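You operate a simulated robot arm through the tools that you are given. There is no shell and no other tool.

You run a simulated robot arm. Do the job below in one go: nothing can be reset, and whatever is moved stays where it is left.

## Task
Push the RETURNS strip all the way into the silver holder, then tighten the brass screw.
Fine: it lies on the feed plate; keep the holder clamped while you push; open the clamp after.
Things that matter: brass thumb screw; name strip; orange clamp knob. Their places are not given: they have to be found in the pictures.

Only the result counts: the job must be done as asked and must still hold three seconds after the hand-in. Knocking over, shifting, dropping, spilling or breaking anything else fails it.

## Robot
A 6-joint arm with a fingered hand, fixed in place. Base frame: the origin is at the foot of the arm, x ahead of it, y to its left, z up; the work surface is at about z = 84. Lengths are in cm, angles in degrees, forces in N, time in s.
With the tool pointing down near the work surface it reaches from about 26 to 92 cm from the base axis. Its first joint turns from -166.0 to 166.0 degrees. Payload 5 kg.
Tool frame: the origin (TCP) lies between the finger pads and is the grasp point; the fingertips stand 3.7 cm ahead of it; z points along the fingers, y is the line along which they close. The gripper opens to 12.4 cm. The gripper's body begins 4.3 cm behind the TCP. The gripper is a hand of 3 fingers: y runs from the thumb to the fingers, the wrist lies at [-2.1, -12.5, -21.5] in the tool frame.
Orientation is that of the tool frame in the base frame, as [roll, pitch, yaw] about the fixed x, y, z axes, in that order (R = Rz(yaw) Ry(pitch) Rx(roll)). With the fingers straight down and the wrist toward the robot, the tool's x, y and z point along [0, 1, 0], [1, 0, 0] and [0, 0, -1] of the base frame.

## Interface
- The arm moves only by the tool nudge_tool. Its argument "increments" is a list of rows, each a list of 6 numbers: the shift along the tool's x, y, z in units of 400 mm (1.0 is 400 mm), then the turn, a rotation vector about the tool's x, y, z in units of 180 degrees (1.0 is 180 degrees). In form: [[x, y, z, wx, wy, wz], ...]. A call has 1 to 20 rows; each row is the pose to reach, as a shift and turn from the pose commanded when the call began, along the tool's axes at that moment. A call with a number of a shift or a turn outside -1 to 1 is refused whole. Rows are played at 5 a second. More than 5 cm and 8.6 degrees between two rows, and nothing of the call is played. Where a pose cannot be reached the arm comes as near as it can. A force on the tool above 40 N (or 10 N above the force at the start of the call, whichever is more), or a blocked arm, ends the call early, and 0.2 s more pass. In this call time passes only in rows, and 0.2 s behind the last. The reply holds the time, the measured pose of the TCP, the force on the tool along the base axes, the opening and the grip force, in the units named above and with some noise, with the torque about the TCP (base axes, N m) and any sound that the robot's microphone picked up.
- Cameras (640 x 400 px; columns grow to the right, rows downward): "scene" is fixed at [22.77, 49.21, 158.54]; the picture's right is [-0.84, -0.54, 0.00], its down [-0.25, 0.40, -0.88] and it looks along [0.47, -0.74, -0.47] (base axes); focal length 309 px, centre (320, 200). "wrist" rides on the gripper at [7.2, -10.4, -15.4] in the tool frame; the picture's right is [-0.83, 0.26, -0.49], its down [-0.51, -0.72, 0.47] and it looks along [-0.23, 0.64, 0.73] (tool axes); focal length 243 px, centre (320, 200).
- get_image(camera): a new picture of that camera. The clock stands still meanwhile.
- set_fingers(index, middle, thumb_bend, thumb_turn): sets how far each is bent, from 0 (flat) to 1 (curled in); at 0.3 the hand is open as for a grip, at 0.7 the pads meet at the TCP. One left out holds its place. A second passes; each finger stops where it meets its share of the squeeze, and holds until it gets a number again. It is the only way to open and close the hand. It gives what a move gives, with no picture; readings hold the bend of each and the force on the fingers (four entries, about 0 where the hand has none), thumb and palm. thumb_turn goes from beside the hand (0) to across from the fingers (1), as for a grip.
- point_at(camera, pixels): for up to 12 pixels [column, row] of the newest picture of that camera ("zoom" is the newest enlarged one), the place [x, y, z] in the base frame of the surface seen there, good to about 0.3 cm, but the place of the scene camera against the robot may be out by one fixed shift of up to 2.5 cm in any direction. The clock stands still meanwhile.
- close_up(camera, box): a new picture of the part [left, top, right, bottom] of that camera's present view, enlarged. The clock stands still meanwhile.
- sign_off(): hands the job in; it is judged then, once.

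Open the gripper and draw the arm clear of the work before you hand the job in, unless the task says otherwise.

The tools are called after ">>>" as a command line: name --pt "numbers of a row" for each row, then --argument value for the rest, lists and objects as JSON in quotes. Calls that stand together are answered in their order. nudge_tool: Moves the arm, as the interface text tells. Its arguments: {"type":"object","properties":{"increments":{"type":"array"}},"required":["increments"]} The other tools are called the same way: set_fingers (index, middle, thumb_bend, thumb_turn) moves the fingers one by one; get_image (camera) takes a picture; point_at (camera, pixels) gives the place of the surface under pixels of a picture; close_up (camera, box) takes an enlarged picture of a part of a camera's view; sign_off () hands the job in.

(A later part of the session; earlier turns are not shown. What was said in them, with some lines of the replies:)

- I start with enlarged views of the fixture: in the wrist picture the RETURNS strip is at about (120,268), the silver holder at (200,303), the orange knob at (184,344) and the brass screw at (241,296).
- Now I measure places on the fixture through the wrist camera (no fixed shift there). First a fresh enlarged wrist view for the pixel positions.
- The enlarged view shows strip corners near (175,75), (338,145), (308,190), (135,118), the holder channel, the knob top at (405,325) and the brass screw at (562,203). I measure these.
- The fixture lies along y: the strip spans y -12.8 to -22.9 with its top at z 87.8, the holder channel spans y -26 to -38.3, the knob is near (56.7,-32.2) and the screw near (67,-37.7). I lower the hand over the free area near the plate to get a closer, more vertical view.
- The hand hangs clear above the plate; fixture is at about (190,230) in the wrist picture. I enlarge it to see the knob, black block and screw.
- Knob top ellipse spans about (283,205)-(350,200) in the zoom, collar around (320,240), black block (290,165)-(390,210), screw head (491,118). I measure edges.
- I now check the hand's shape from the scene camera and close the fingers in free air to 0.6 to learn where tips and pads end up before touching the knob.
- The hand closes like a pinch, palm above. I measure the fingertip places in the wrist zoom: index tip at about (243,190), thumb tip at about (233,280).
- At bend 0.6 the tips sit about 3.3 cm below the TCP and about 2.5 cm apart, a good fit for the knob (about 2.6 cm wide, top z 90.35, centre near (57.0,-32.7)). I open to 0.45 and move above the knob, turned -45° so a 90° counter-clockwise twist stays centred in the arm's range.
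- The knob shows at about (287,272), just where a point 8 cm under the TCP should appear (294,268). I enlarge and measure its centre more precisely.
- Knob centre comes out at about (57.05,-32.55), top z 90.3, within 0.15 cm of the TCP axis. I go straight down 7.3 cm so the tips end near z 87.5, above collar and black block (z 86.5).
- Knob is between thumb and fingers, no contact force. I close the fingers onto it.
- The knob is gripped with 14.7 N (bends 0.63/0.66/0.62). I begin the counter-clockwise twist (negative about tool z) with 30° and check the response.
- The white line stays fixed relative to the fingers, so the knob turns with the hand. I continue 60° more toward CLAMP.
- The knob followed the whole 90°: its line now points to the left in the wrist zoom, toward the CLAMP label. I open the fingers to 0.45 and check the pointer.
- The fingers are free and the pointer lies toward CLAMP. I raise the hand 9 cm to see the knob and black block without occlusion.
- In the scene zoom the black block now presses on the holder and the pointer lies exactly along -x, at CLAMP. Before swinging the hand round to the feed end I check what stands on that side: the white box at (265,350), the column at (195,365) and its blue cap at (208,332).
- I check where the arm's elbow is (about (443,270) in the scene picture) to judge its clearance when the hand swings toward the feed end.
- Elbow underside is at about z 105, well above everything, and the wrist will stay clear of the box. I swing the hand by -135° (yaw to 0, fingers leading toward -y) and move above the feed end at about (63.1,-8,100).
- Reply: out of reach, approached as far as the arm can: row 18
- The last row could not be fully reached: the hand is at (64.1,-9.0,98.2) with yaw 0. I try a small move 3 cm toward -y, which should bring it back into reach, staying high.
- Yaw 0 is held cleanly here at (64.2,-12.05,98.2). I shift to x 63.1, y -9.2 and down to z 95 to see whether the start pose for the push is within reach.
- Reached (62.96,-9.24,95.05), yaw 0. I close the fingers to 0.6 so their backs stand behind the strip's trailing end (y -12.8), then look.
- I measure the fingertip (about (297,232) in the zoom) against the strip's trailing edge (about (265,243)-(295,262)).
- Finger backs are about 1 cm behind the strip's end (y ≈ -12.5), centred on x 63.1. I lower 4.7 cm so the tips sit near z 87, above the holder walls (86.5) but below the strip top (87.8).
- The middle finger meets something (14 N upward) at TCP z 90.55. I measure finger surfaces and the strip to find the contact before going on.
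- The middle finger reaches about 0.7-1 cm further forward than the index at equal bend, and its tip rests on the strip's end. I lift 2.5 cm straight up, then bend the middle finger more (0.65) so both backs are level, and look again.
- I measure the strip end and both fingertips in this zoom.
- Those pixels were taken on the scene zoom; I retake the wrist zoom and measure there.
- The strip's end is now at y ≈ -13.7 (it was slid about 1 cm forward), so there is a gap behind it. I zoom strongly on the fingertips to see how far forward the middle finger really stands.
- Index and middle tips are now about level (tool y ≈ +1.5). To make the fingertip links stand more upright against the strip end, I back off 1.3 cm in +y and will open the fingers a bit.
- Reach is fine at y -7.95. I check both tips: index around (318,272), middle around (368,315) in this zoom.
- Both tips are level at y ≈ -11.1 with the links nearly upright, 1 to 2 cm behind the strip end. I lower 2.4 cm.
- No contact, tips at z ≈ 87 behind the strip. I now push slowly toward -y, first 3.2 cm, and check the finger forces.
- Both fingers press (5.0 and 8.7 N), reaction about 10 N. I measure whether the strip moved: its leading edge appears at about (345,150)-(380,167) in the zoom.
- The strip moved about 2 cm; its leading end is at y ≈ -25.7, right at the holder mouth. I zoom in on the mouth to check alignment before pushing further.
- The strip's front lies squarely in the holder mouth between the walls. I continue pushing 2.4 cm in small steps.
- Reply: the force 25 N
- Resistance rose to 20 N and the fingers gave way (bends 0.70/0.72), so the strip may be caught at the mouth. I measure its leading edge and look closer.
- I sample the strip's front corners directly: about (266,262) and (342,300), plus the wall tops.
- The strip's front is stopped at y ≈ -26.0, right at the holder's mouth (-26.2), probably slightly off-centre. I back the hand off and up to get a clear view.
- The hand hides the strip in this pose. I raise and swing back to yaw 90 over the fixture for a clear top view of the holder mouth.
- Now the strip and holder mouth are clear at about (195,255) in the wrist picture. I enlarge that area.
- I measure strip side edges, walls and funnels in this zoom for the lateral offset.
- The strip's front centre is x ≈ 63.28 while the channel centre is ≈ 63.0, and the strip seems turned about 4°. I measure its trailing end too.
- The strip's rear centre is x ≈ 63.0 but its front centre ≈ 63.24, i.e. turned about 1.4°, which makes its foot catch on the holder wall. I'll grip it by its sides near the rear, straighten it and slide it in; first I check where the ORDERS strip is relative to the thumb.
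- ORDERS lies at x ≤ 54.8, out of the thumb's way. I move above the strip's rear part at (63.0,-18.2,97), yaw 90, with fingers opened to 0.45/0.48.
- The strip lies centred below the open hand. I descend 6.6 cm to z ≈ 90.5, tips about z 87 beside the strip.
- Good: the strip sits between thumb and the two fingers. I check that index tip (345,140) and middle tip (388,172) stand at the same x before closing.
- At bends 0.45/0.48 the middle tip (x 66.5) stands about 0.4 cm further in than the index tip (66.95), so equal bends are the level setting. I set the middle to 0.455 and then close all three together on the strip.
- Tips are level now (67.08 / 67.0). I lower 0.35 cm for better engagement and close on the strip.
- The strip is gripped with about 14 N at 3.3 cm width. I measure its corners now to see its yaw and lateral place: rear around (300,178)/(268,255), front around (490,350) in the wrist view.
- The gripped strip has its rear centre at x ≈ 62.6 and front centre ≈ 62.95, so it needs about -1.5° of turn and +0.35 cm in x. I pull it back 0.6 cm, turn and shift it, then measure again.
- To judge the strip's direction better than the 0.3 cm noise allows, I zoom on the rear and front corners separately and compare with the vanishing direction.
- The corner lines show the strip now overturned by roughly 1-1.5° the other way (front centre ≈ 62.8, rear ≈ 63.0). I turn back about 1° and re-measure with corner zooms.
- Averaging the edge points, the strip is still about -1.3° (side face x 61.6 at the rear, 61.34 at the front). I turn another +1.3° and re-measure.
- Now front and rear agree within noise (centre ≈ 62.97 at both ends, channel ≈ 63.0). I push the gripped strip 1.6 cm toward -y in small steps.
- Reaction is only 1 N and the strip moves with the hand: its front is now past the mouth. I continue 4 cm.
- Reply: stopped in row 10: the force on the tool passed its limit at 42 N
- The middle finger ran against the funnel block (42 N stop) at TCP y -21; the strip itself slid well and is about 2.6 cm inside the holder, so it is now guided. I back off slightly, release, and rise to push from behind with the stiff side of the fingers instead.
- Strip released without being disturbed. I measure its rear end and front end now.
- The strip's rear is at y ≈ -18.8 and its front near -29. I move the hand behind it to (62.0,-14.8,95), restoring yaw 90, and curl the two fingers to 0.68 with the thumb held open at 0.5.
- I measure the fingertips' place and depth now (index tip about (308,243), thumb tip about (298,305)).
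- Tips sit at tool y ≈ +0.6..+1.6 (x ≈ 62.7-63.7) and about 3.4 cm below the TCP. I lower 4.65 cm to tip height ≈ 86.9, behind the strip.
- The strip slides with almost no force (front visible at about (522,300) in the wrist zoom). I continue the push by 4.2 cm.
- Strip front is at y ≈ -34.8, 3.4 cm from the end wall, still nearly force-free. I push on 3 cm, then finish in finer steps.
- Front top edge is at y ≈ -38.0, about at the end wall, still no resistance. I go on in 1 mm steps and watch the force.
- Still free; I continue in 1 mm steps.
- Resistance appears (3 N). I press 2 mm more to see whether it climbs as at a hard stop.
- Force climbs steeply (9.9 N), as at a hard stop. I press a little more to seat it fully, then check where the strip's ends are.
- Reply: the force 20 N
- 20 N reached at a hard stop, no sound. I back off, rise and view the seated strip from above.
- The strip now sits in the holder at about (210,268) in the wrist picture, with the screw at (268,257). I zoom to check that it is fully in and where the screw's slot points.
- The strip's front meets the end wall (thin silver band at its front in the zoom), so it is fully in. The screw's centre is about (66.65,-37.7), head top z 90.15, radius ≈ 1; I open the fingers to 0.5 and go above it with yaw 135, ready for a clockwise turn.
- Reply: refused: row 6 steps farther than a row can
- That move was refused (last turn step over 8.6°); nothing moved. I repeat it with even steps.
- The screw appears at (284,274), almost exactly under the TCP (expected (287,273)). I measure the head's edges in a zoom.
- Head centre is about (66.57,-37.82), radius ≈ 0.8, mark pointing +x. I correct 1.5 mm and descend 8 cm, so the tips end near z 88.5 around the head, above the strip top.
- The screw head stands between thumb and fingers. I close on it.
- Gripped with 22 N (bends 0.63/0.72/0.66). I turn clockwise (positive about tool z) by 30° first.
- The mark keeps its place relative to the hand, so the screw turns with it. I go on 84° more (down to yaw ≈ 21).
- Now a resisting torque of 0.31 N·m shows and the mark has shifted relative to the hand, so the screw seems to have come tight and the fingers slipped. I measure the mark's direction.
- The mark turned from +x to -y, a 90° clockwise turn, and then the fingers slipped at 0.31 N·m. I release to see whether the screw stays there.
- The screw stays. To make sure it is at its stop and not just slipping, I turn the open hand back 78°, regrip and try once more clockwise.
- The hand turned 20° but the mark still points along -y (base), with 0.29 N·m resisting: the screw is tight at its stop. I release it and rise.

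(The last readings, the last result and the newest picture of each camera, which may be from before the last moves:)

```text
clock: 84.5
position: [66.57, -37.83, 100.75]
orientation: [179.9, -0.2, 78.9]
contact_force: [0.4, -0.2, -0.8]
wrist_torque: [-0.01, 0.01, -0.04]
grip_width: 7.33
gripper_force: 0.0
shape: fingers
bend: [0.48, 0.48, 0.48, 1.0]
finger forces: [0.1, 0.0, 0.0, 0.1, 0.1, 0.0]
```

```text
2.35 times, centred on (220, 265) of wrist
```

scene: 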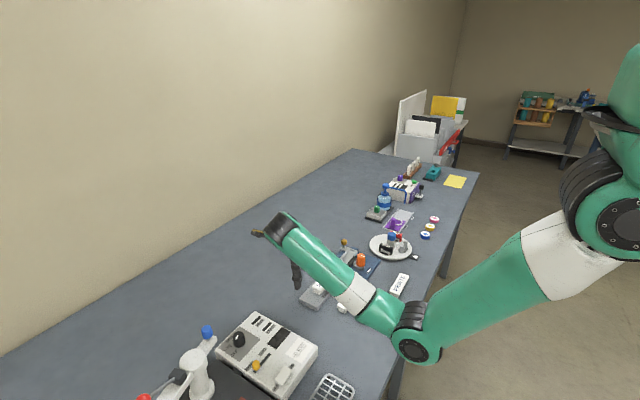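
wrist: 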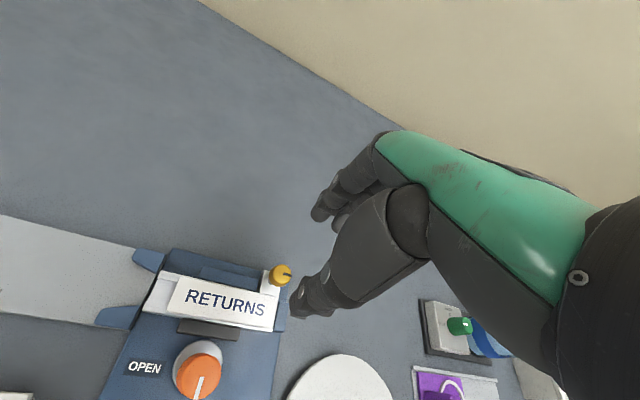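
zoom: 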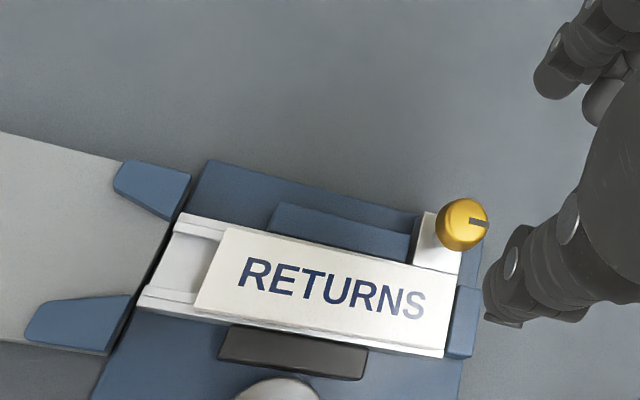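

The strip sits at the end of the holder and the screw mark points along -y. Next the clamp: I measure the knob's top, seen at about (197,372).

>>> close_up --camera "wrist" --box '[150, 320, 250, 400]'

>>> point_at --camera "zoom" --pixels '[[300, 260], [200, 270], [350, 250], [270, 220], [310, 330], [225, 320], [240, 160], [330, 180], [340, 320], [260, 290], [210, 230], [320, 220]]'

```text
5.00 times, centred on (200, 360) of wrist
```

zoom: 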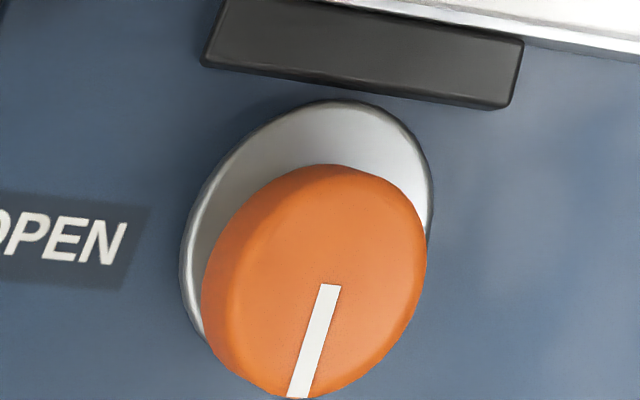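

```text
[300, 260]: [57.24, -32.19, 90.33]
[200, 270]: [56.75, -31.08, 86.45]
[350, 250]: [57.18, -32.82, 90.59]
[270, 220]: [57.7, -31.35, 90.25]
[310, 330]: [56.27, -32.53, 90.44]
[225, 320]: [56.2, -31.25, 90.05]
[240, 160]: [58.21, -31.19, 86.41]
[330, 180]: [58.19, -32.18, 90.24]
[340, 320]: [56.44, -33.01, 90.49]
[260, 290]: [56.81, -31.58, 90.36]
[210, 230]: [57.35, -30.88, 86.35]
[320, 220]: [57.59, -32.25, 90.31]
```

Knob centre is about (57.0,-32.55), top z 90.35, pointer on CLAMP. I move above it with yaw 135, from where a 90° clockwise turn leads to OPEN.

>>> nudge_tool --pt "0.008 -0.026 0.0 0 0 -0.0312" --pt "0.016 -0.052 0.0 0 0 -0.0623" --pt "0.025 -0.077 0.0 0 0 -0.0935" --pt "0.033 -0.103 0.01 0 0 -0.1247" --pt "0.041 -0.129 0.02 0 0 -0.1558" --pt "0.049 -0.155 0.03 0 0 -0.187" --pt "0.057 -0.181 0.04 0 0 -0.2182" --pt "0.066 -0.206 0.05 0 0 -0.2493" --pt "0.074 -0.232 0.06 0 0 -0.2805" --pt "0.082 -0.258 0.069 0 0 -0.3117"

>>> get_image --camera "wrist"

>>> close_up --camera "scene" --box '[310, 210, 410, 290]'

```text
clock: 86.7
position: [57.04, -32.67, 97.93]
orientation: [179.8, 0.0, 135.2]
contact_force: [-0.4, 0.0, 0.1]
wrist_torque: [-0.01, 0.0, 0.02]
grip_width: 7.31
gripper_force: 0.1
shape: fingers
bend: [0.48, 0.48, 0.48, 1.0]
finger forces: [0.1, 0.0, 0.0, 0.0, 0.0, 0.1]
```

```text
taken
```

wrist: 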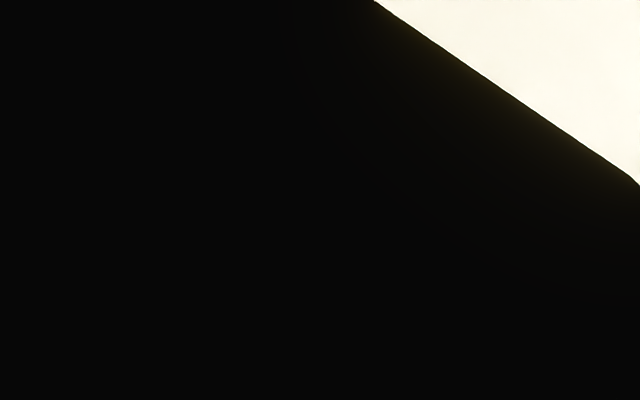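

```text
5.00 times, centred on (360, 250) of scene
```

zoom: 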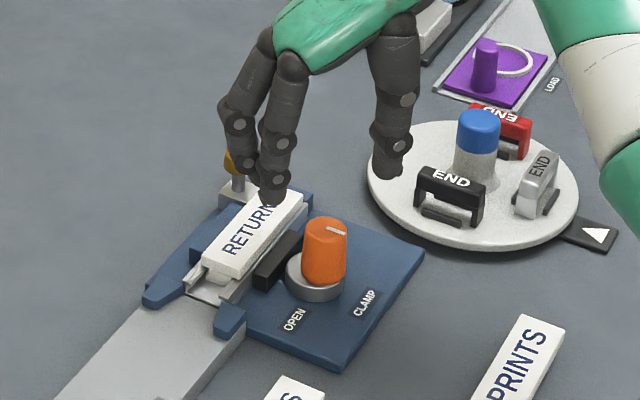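

The scene view shows the hand centred over the knob (the wrist camera is hidden by the arm here). Because the seated strip is now near, I narrow the fingers to 0.55 before going down 7 cm.

>>> set_fingers --index 0.55 --middle 0.55 --thumb_bend 0.52

>>> nudge_tool --pt "0 0 0.03 0 0 0" --pt "0 0 0.06 0 0 0" --pt "0 0 0.09 0 0 0" --pt "0 0 0.115 0 0 0" --pt "0 0 0.135 0 0 0" --pt "0 0 0.155 0 0 0" --pt "0 0 0.173 0 0 0"

>>> close_up --camera "scene" --box '[310, 210, 410, 290]'

>>> get_image --camera "wrist"

```text
clock: 87.7
position: [56.98, -32.76, 97.93]
orientation: [179.9, -0.1, 135.1]
contact_force: [0.3, 0.6, 0.1]
wrist_torque: [0.03, 0.01, 0.0]
grip_width: 5.74
gripper_force: 0.0
shape: fingers
bend: [0.55, 0.55, 0.52, 1.0]
finger forces: [0.0, 0.0, 0.1, 0.1, 0.1, 0.0]
```

```text
clock: 89.2
position: [57.08, -32.63, 91.1]
orientation: [179.9, 0.0, 135.1]
contact_force: [-1.9, 1.1, 2.2]
wrist_torque: [0.05, -0.06, 0.02]
grip_width: 5.74
gripper_force: 1.0
shape: fingers
bend: [0.55, 0.56, 0.52, 1.0]
finger forces: [0.1, 2.2, 0.1, 0.1, 0.0, 0.0]
```

```text
5.00 times, centred on (360, 250) of scene
```

zoom: 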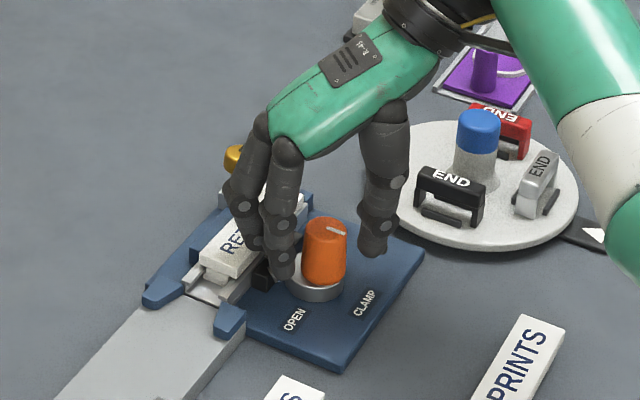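

```text
taken
```

wrist: 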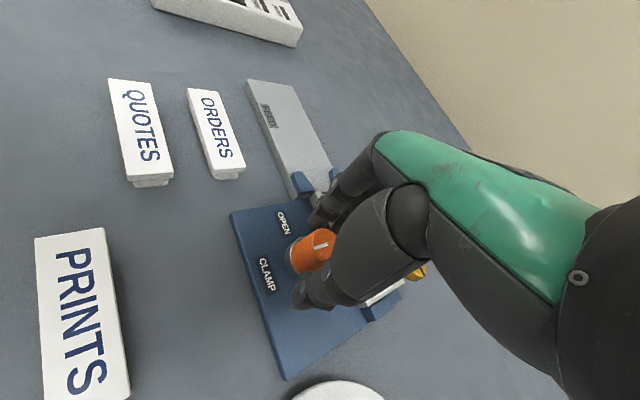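

A light 2 N touch on the middle finger, probably against the strip's side edge; closing moves it away. I close on the knob now.

>>> set_fingers --index 0.72 --middle 0.72 --thumb_bend 0.72

>>> close_up --camera "wrist" --box '[240, 170, 400, 330]'

>>> close_up --camera "scene" --box '[310, 210, 410, 290]'

```text
clock: 90.2
position: [57.07, -32.61, 90.95]
orientation: [180.0, 0.0, 135.1]
contact_force: [4.3, -1.2, -6.5]
wrist_torque: [0.0, -0.13, -0.06]
grip_width: 3.1
gripper_force: 13.8
shape: fingers
bend: [0.62, 0.68, 0.63, 1.0]
finger forces: [9.7, 6.0, 0.0, 0.0, 13.1, 0.0]
```

```text
2.50 times, centred on (320, 250) of wrist
```

zoom: 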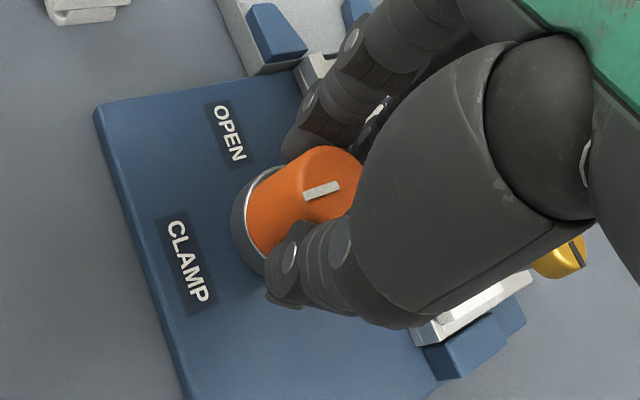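

```text
5.00 times, centred on (360, 250) of scene
```

zoom: 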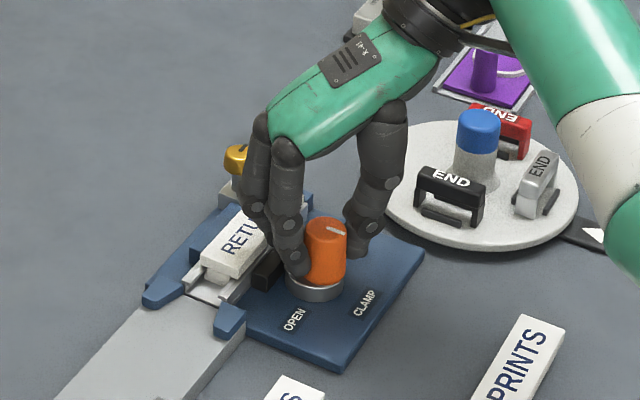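

Gripped (13.8 N). I turn clockwise (positive about tool z), first 30°, and watch the forces near the strip.

>>> nudge_tool --pt "0 0 0 0 0 0.0278" --pt "0 0 0 0 0 0.0556" --pt "0 0 0 0 0 0.0833" --pt "0 0 0 0 0 0.1111" --pt "0 0 0 0 0 0.1389" --pt "0 0 0 0 0 0.1667"

>>> close_up --camera "wrist" --box '[240, 170, 400, 330]'

```text
clock: 91.7
position: [57.02, -32.85, 90.97]
orientation: [-179.9, -0.1, 105.0]
contact_force: [-1.9, -5.0, -8.7]
wrist_torque: [-0.14, 0.11, 0.0]
grip_width: 3.15
gripper_force: 14.5
shape: fingers
bend: [0.63, 0.68, 0.63, 1.0]
finger forces: [7.3, 6.1, 0.0, 0.1, 15.1, 0.1]
```

```text
2.50 times, centred on (320, 250) of wrist
```

zoom: 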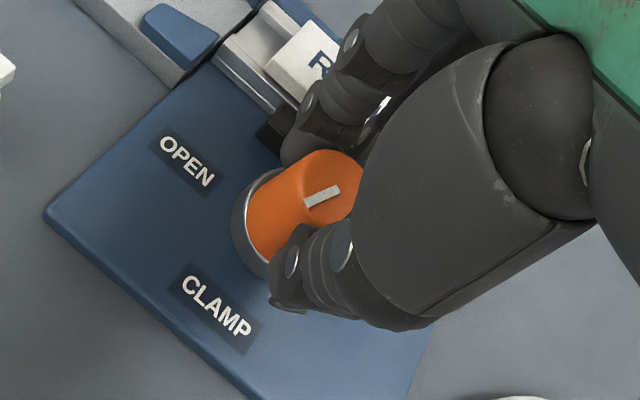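

The knob follows. I continue the remaining 60°.

>>> nudge_tool --pt "0 0 0 0 0 0.0278" --pt "0 0 0 0 0 0.0556" --pt "0 0 0 0 0 0.0833" --pt "0 0 0 0 0 0.1111" --pt "0 0 0 0 0 0.1389" --pt "0 0 0 0 0 0.1667" --pt "0 0 0 0 0 0.1944" --pt "0 0 0 0 0 0.2222" --pt "0 0 0 0 0 0.25" --pt "0 0 0 0 0 0.2778" --pt "0 0 0 0 0 0.3056" --pt "0 0 0 0 0 0.3333"

>>> close_up --camera "wrist" --box '[240, 170, 400, 330]'

>>> close_up --camera "scene" --box '[310, 210, 410, 290]'

```text
clock: 94.2
position: [56.98, -32.66, 91.03]
orientation: [-179.9, 0.0, 44.9]
contact_force: [-12.2, -12.4, -7.2]
wrist_torque: [-0.4, 0.31, 0.07]
grip_width: 3.14
gripper_force: 16.6
shape: fingers
bend: [0.64, 0.67, 0.63, 1.0]
finger forces: [6.0, 12.9, 0.0, 0.0, 14.6, 0.1]
```

```text
2.50 times, centred on (320, 250) of wrist
```

zoom: 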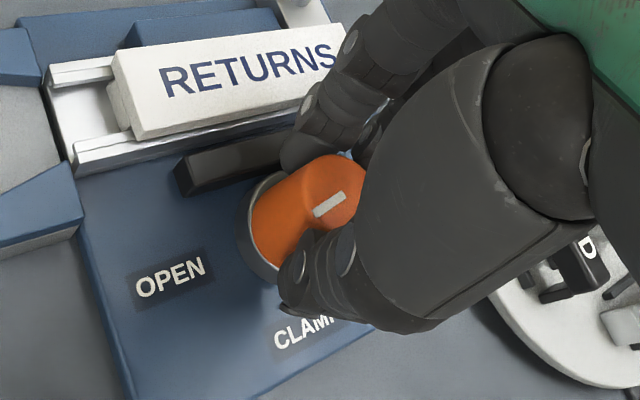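

```text
5.00 times, centred on (360, 250) of scene
```

zoom: 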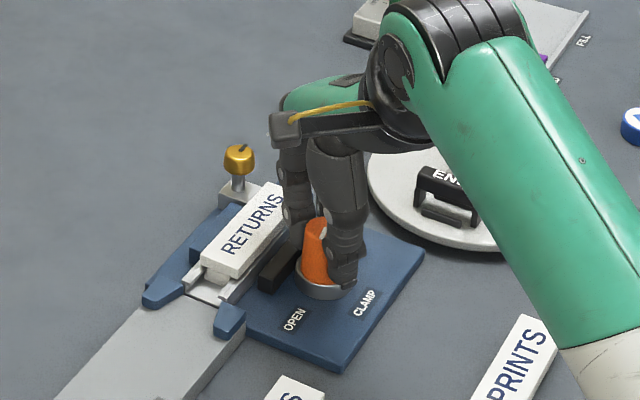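

The black block has moved off the holder and the pointer is within about 6-9° of OPEN, with a side load building up. I ease the hand 3 mm along that load and turn 14° more to reach the OPEN end.

>>> nudge_tool --pt "-0.004 0 0 0 0 0.0" --pt "-0.0075 0 0 0 0 0.02" --pt "-0.0075 0 0 0 0 0.04" --pt "-0.0075 0 0 0 0 0.06" --pt "-0.0075 0 0 0 0 0.078"

>>> close_up --camera "wrist" --box '[240, 170, 400, 330]'

```text
clock: 95.5
position: [56.89, -32.85, 91.03]
orientation: [179.9, 0.0, 31.0]
contact_force: [-3.7, -0.6, -8.8]
wrist_torque: [0.03, 0.14, 0.23]
grip_width: 3.14
gripper_force: 15.6
shape: fingers
bend: [0.64, 0.67, 0.63, 1.0]
finger forces: [7.7, 7.4, 0.0, 0.0, 15.9, 0.0]
```

```text
2.50 times, centred on (320, 250) of wrist
```

zoom: 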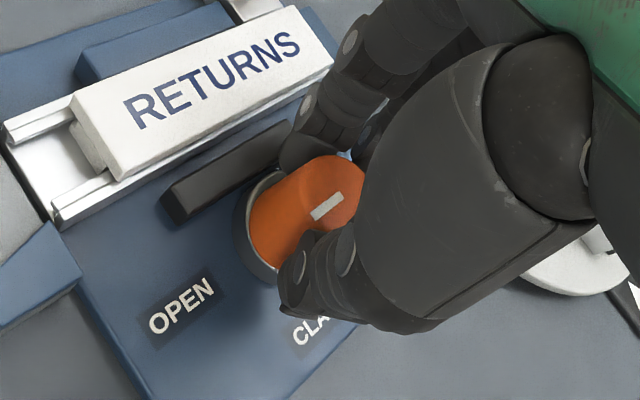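

Torque now resists (0.23 N·m) and the pointer lies along +y, at OPEN. I release the knob, opening moderately to stay clear of the strip.

>>> set_fingers --index 0.53 --middle 0.53 --thumb_bend 0.5

>>> nudge_tool --pt "0 0 -0.04 0 0 0" --pt "0 0 -0.08 0 0 0" --pt "0 0 -0.13 0 0 0" --pt "0 0 -0.18 0 0 0" --pt "0 0 -0.23 0 0 0"

>>> get_image --camera "wrist"

>>> close_up --camera "scene" --box '[290, 200, 410, 300]'

```text
clock: 96.5
position: [56.86, -32.88, 90.95]
orientation: [179.9, -0.2, 31.1]
contact_force: [-0.5, 0.4, -1.3]
wrist_torque: [0.01, -0.02, 0.0]
grip_width: 6.22
gripper_force: 0.1
shape: fingers
bend: [0.53, 0.53, 0.5, 1.0]
finger forces: [0.1, 0.0, 0.0, 0.0, 0.1, 0.0]
```

```text
clock: 97.7
position: [56.87, -32.93, 100.37]
orientation: [180.0, 0.0, 31.0]
contact_force: [-0.7, 0.0, -0.8]
wrist_torque: [0.01, 0.02, 0.02]
grip_width: 6.23
gripper_force: 0.1
shape: fingers
bend: [0.53, 0.53, 0.5, 1.0]
finger forces: [0.0, 0.0, 0.1, 0.0, 0.0, 0.0]
```

```text
taken
```

wrist: 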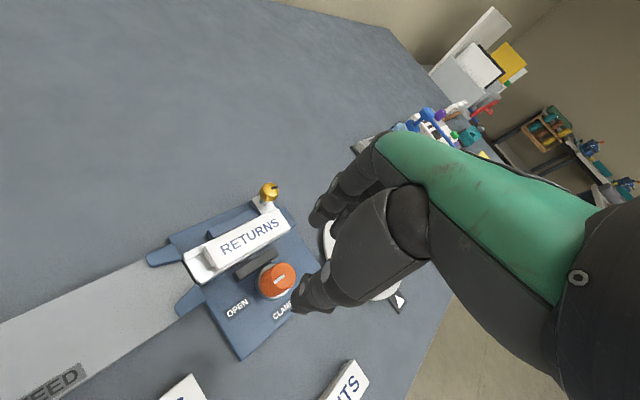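

```text
4.00 times, centred on (350, 250) of scene
```

zoom: 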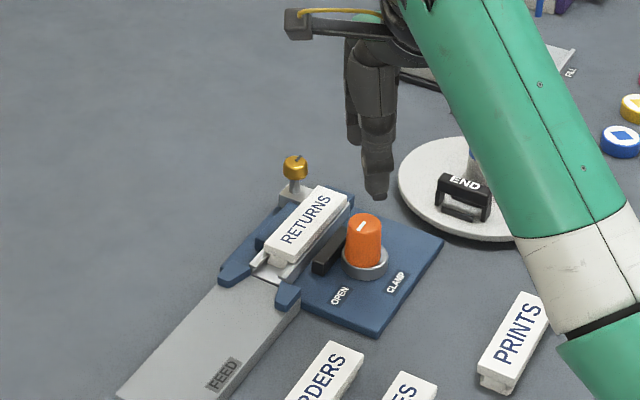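

The hand is clear above. I withdraw to the starting pose (yaw 90, z ≈ 124), open the hand, and check the result from there.

>>> nudge_tool --pt "0.0 0.0 -0.061 0 0 0" --pt "0.01 0.02 -0.122 0 0 -0.033" --pt "0.02 0.04 -0.183 0 0 -0.07" --pt "0.032 0.06 -0.244 0 0 -0.107" --pt "0.044 0.08 -0.305 0 0 -0.144" --pt "0.056 0.1 -0.366 0 0 -0.181" --pt "0.068 0.125 -0.427 0 0 -0.218" --pt "0.08 0.15 -0.488 0 0 -0.255" --pt "0.092 0.17 -0.549 0 0 -0.292" --pt "0.103 0.193 -0.61 0 0 -0.3277"

>>> set_fingers --index 0.3 --middle 0.3 --thumb_bend 0.3 --thumb_turn 1.0

>>> get_image --camera "scene"

>>> close_up --camera "scene" --box '[290, 220, 410, 310]'

>>> close_up --camera "wrist" --box '[90, 230, 290, 390]'

```text
clock: 99.8
position: [64.23, -37.25, 124.67]
orientation: [-180.0, -0.1, 90.1]
contact_force: [-0.8, 0.3, 0.0]
wrist_torque: [-0.01, 0.01, -0.01]
grip_width: 6.27
gripper_force: 0.0
shape: fingers
bend: [0.53, 0.53, 0.5, 1.0]
finger forces: [0.1, 0.0, 0.1, 0.0, 0.1, 0.0]
```

```text
clock: 100.8
position: [64.26, -37.26, 124.73]
orientation: [180.0, 0.0, 90.0]
contact_force: [0.2, 0.1, 0.3]
wrist_torque: [-0.01, 0.01, -0.01]
grip_width: 12.84
gripper_force: 0.0
shape: fingers
bend: [0.3, 0.3, 0.3, 0.98]
finger forces: [0.1, 0.0, 0.0, 0.0, 0.0, 0.0]
```

```text
taken
```

scene: 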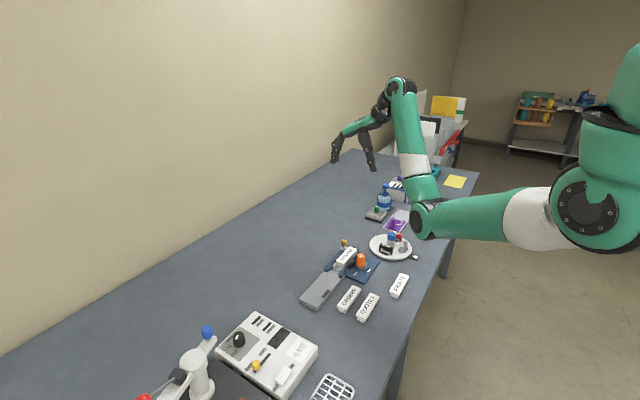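

```text
4.44 times, centred on (350, 265) of scene
```

zoom: 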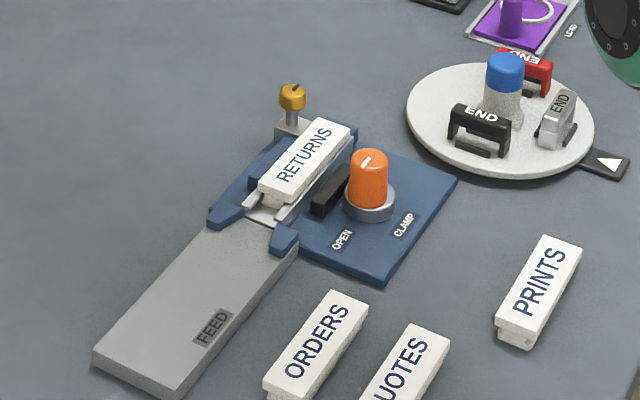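

```text
2.50 times, centred on (190, 310) of wrist
```

zoom: 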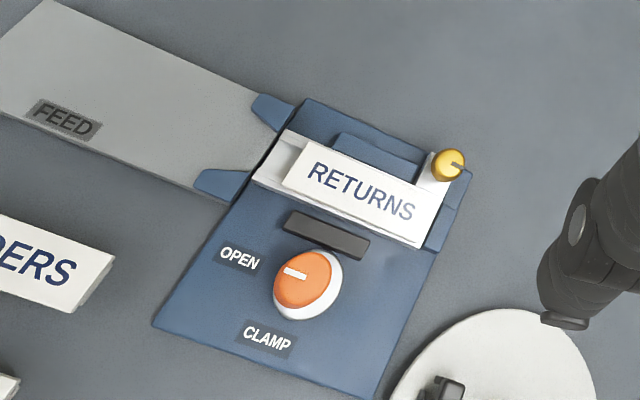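

Everything looks right: strip in the holder, pointer on OPEN, block retracted, screw turned. One last zoom on the strip's front end and screw to be sure there is no gap.

>>> close_up --camera "wrist" --box '[195, 270, 285, 340]'

>>> point_at --camera "zoom" --pixels '[[385, 180], [340, 285], [365, 235], [400, 180], [355, 295], [380, 235], [110, 90], [70, 145], [20, 70], [425, 130], [345, 302], [395, 200]]'

```text
5.71 times, centred on (240, 305) of wrist
```

zoom: 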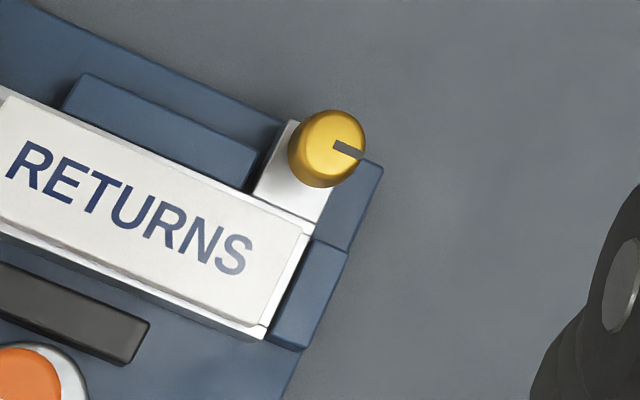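

```text
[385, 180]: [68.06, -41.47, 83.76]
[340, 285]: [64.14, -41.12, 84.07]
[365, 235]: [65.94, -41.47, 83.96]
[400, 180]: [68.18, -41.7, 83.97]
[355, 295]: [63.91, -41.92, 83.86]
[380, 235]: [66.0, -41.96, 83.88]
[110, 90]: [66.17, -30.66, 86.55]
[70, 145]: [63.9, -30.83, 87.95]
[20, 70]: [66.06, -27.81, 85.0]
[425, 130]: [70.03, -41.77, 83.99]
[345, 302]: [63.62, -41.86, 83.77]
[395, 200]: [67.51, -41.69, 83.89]
```

The strip's front edge lies against the thin silver end wall with no gap, the screw is at its stop, the clamp is open, and the hand is open and well clear. I hand the job in.

>>> sign_off

```text
The job is handed in.
```

The RETURNS strip is pushed all the way into the silver holder, the brass screw is tight, and the job is handed in. I don't have the result of the judging.

- **Strip:** with the clamp on, I pushed it until it hit a hard stop at 20 N. In the last picture its front edge lies against the end wall with no gap.
- **Screw:** it turned 90° clockwise to its stop. A second try only made the fingers slip; the screw did not move.
- **Clamp:** the orange knob was on CLAMP while I pushed. It is back on OPEN, and the black block has moved off the holder.

The strip caught on the holder's mouth on my first try because it was slightly turned. I straightened it and pushed it in from behind. Along the way a finger hit one of the blue guide blocks and the arm stopped at 42 N. The later pictures show nothing shifted or damaged.

The hand is open and back at its starting position, clear of the work.
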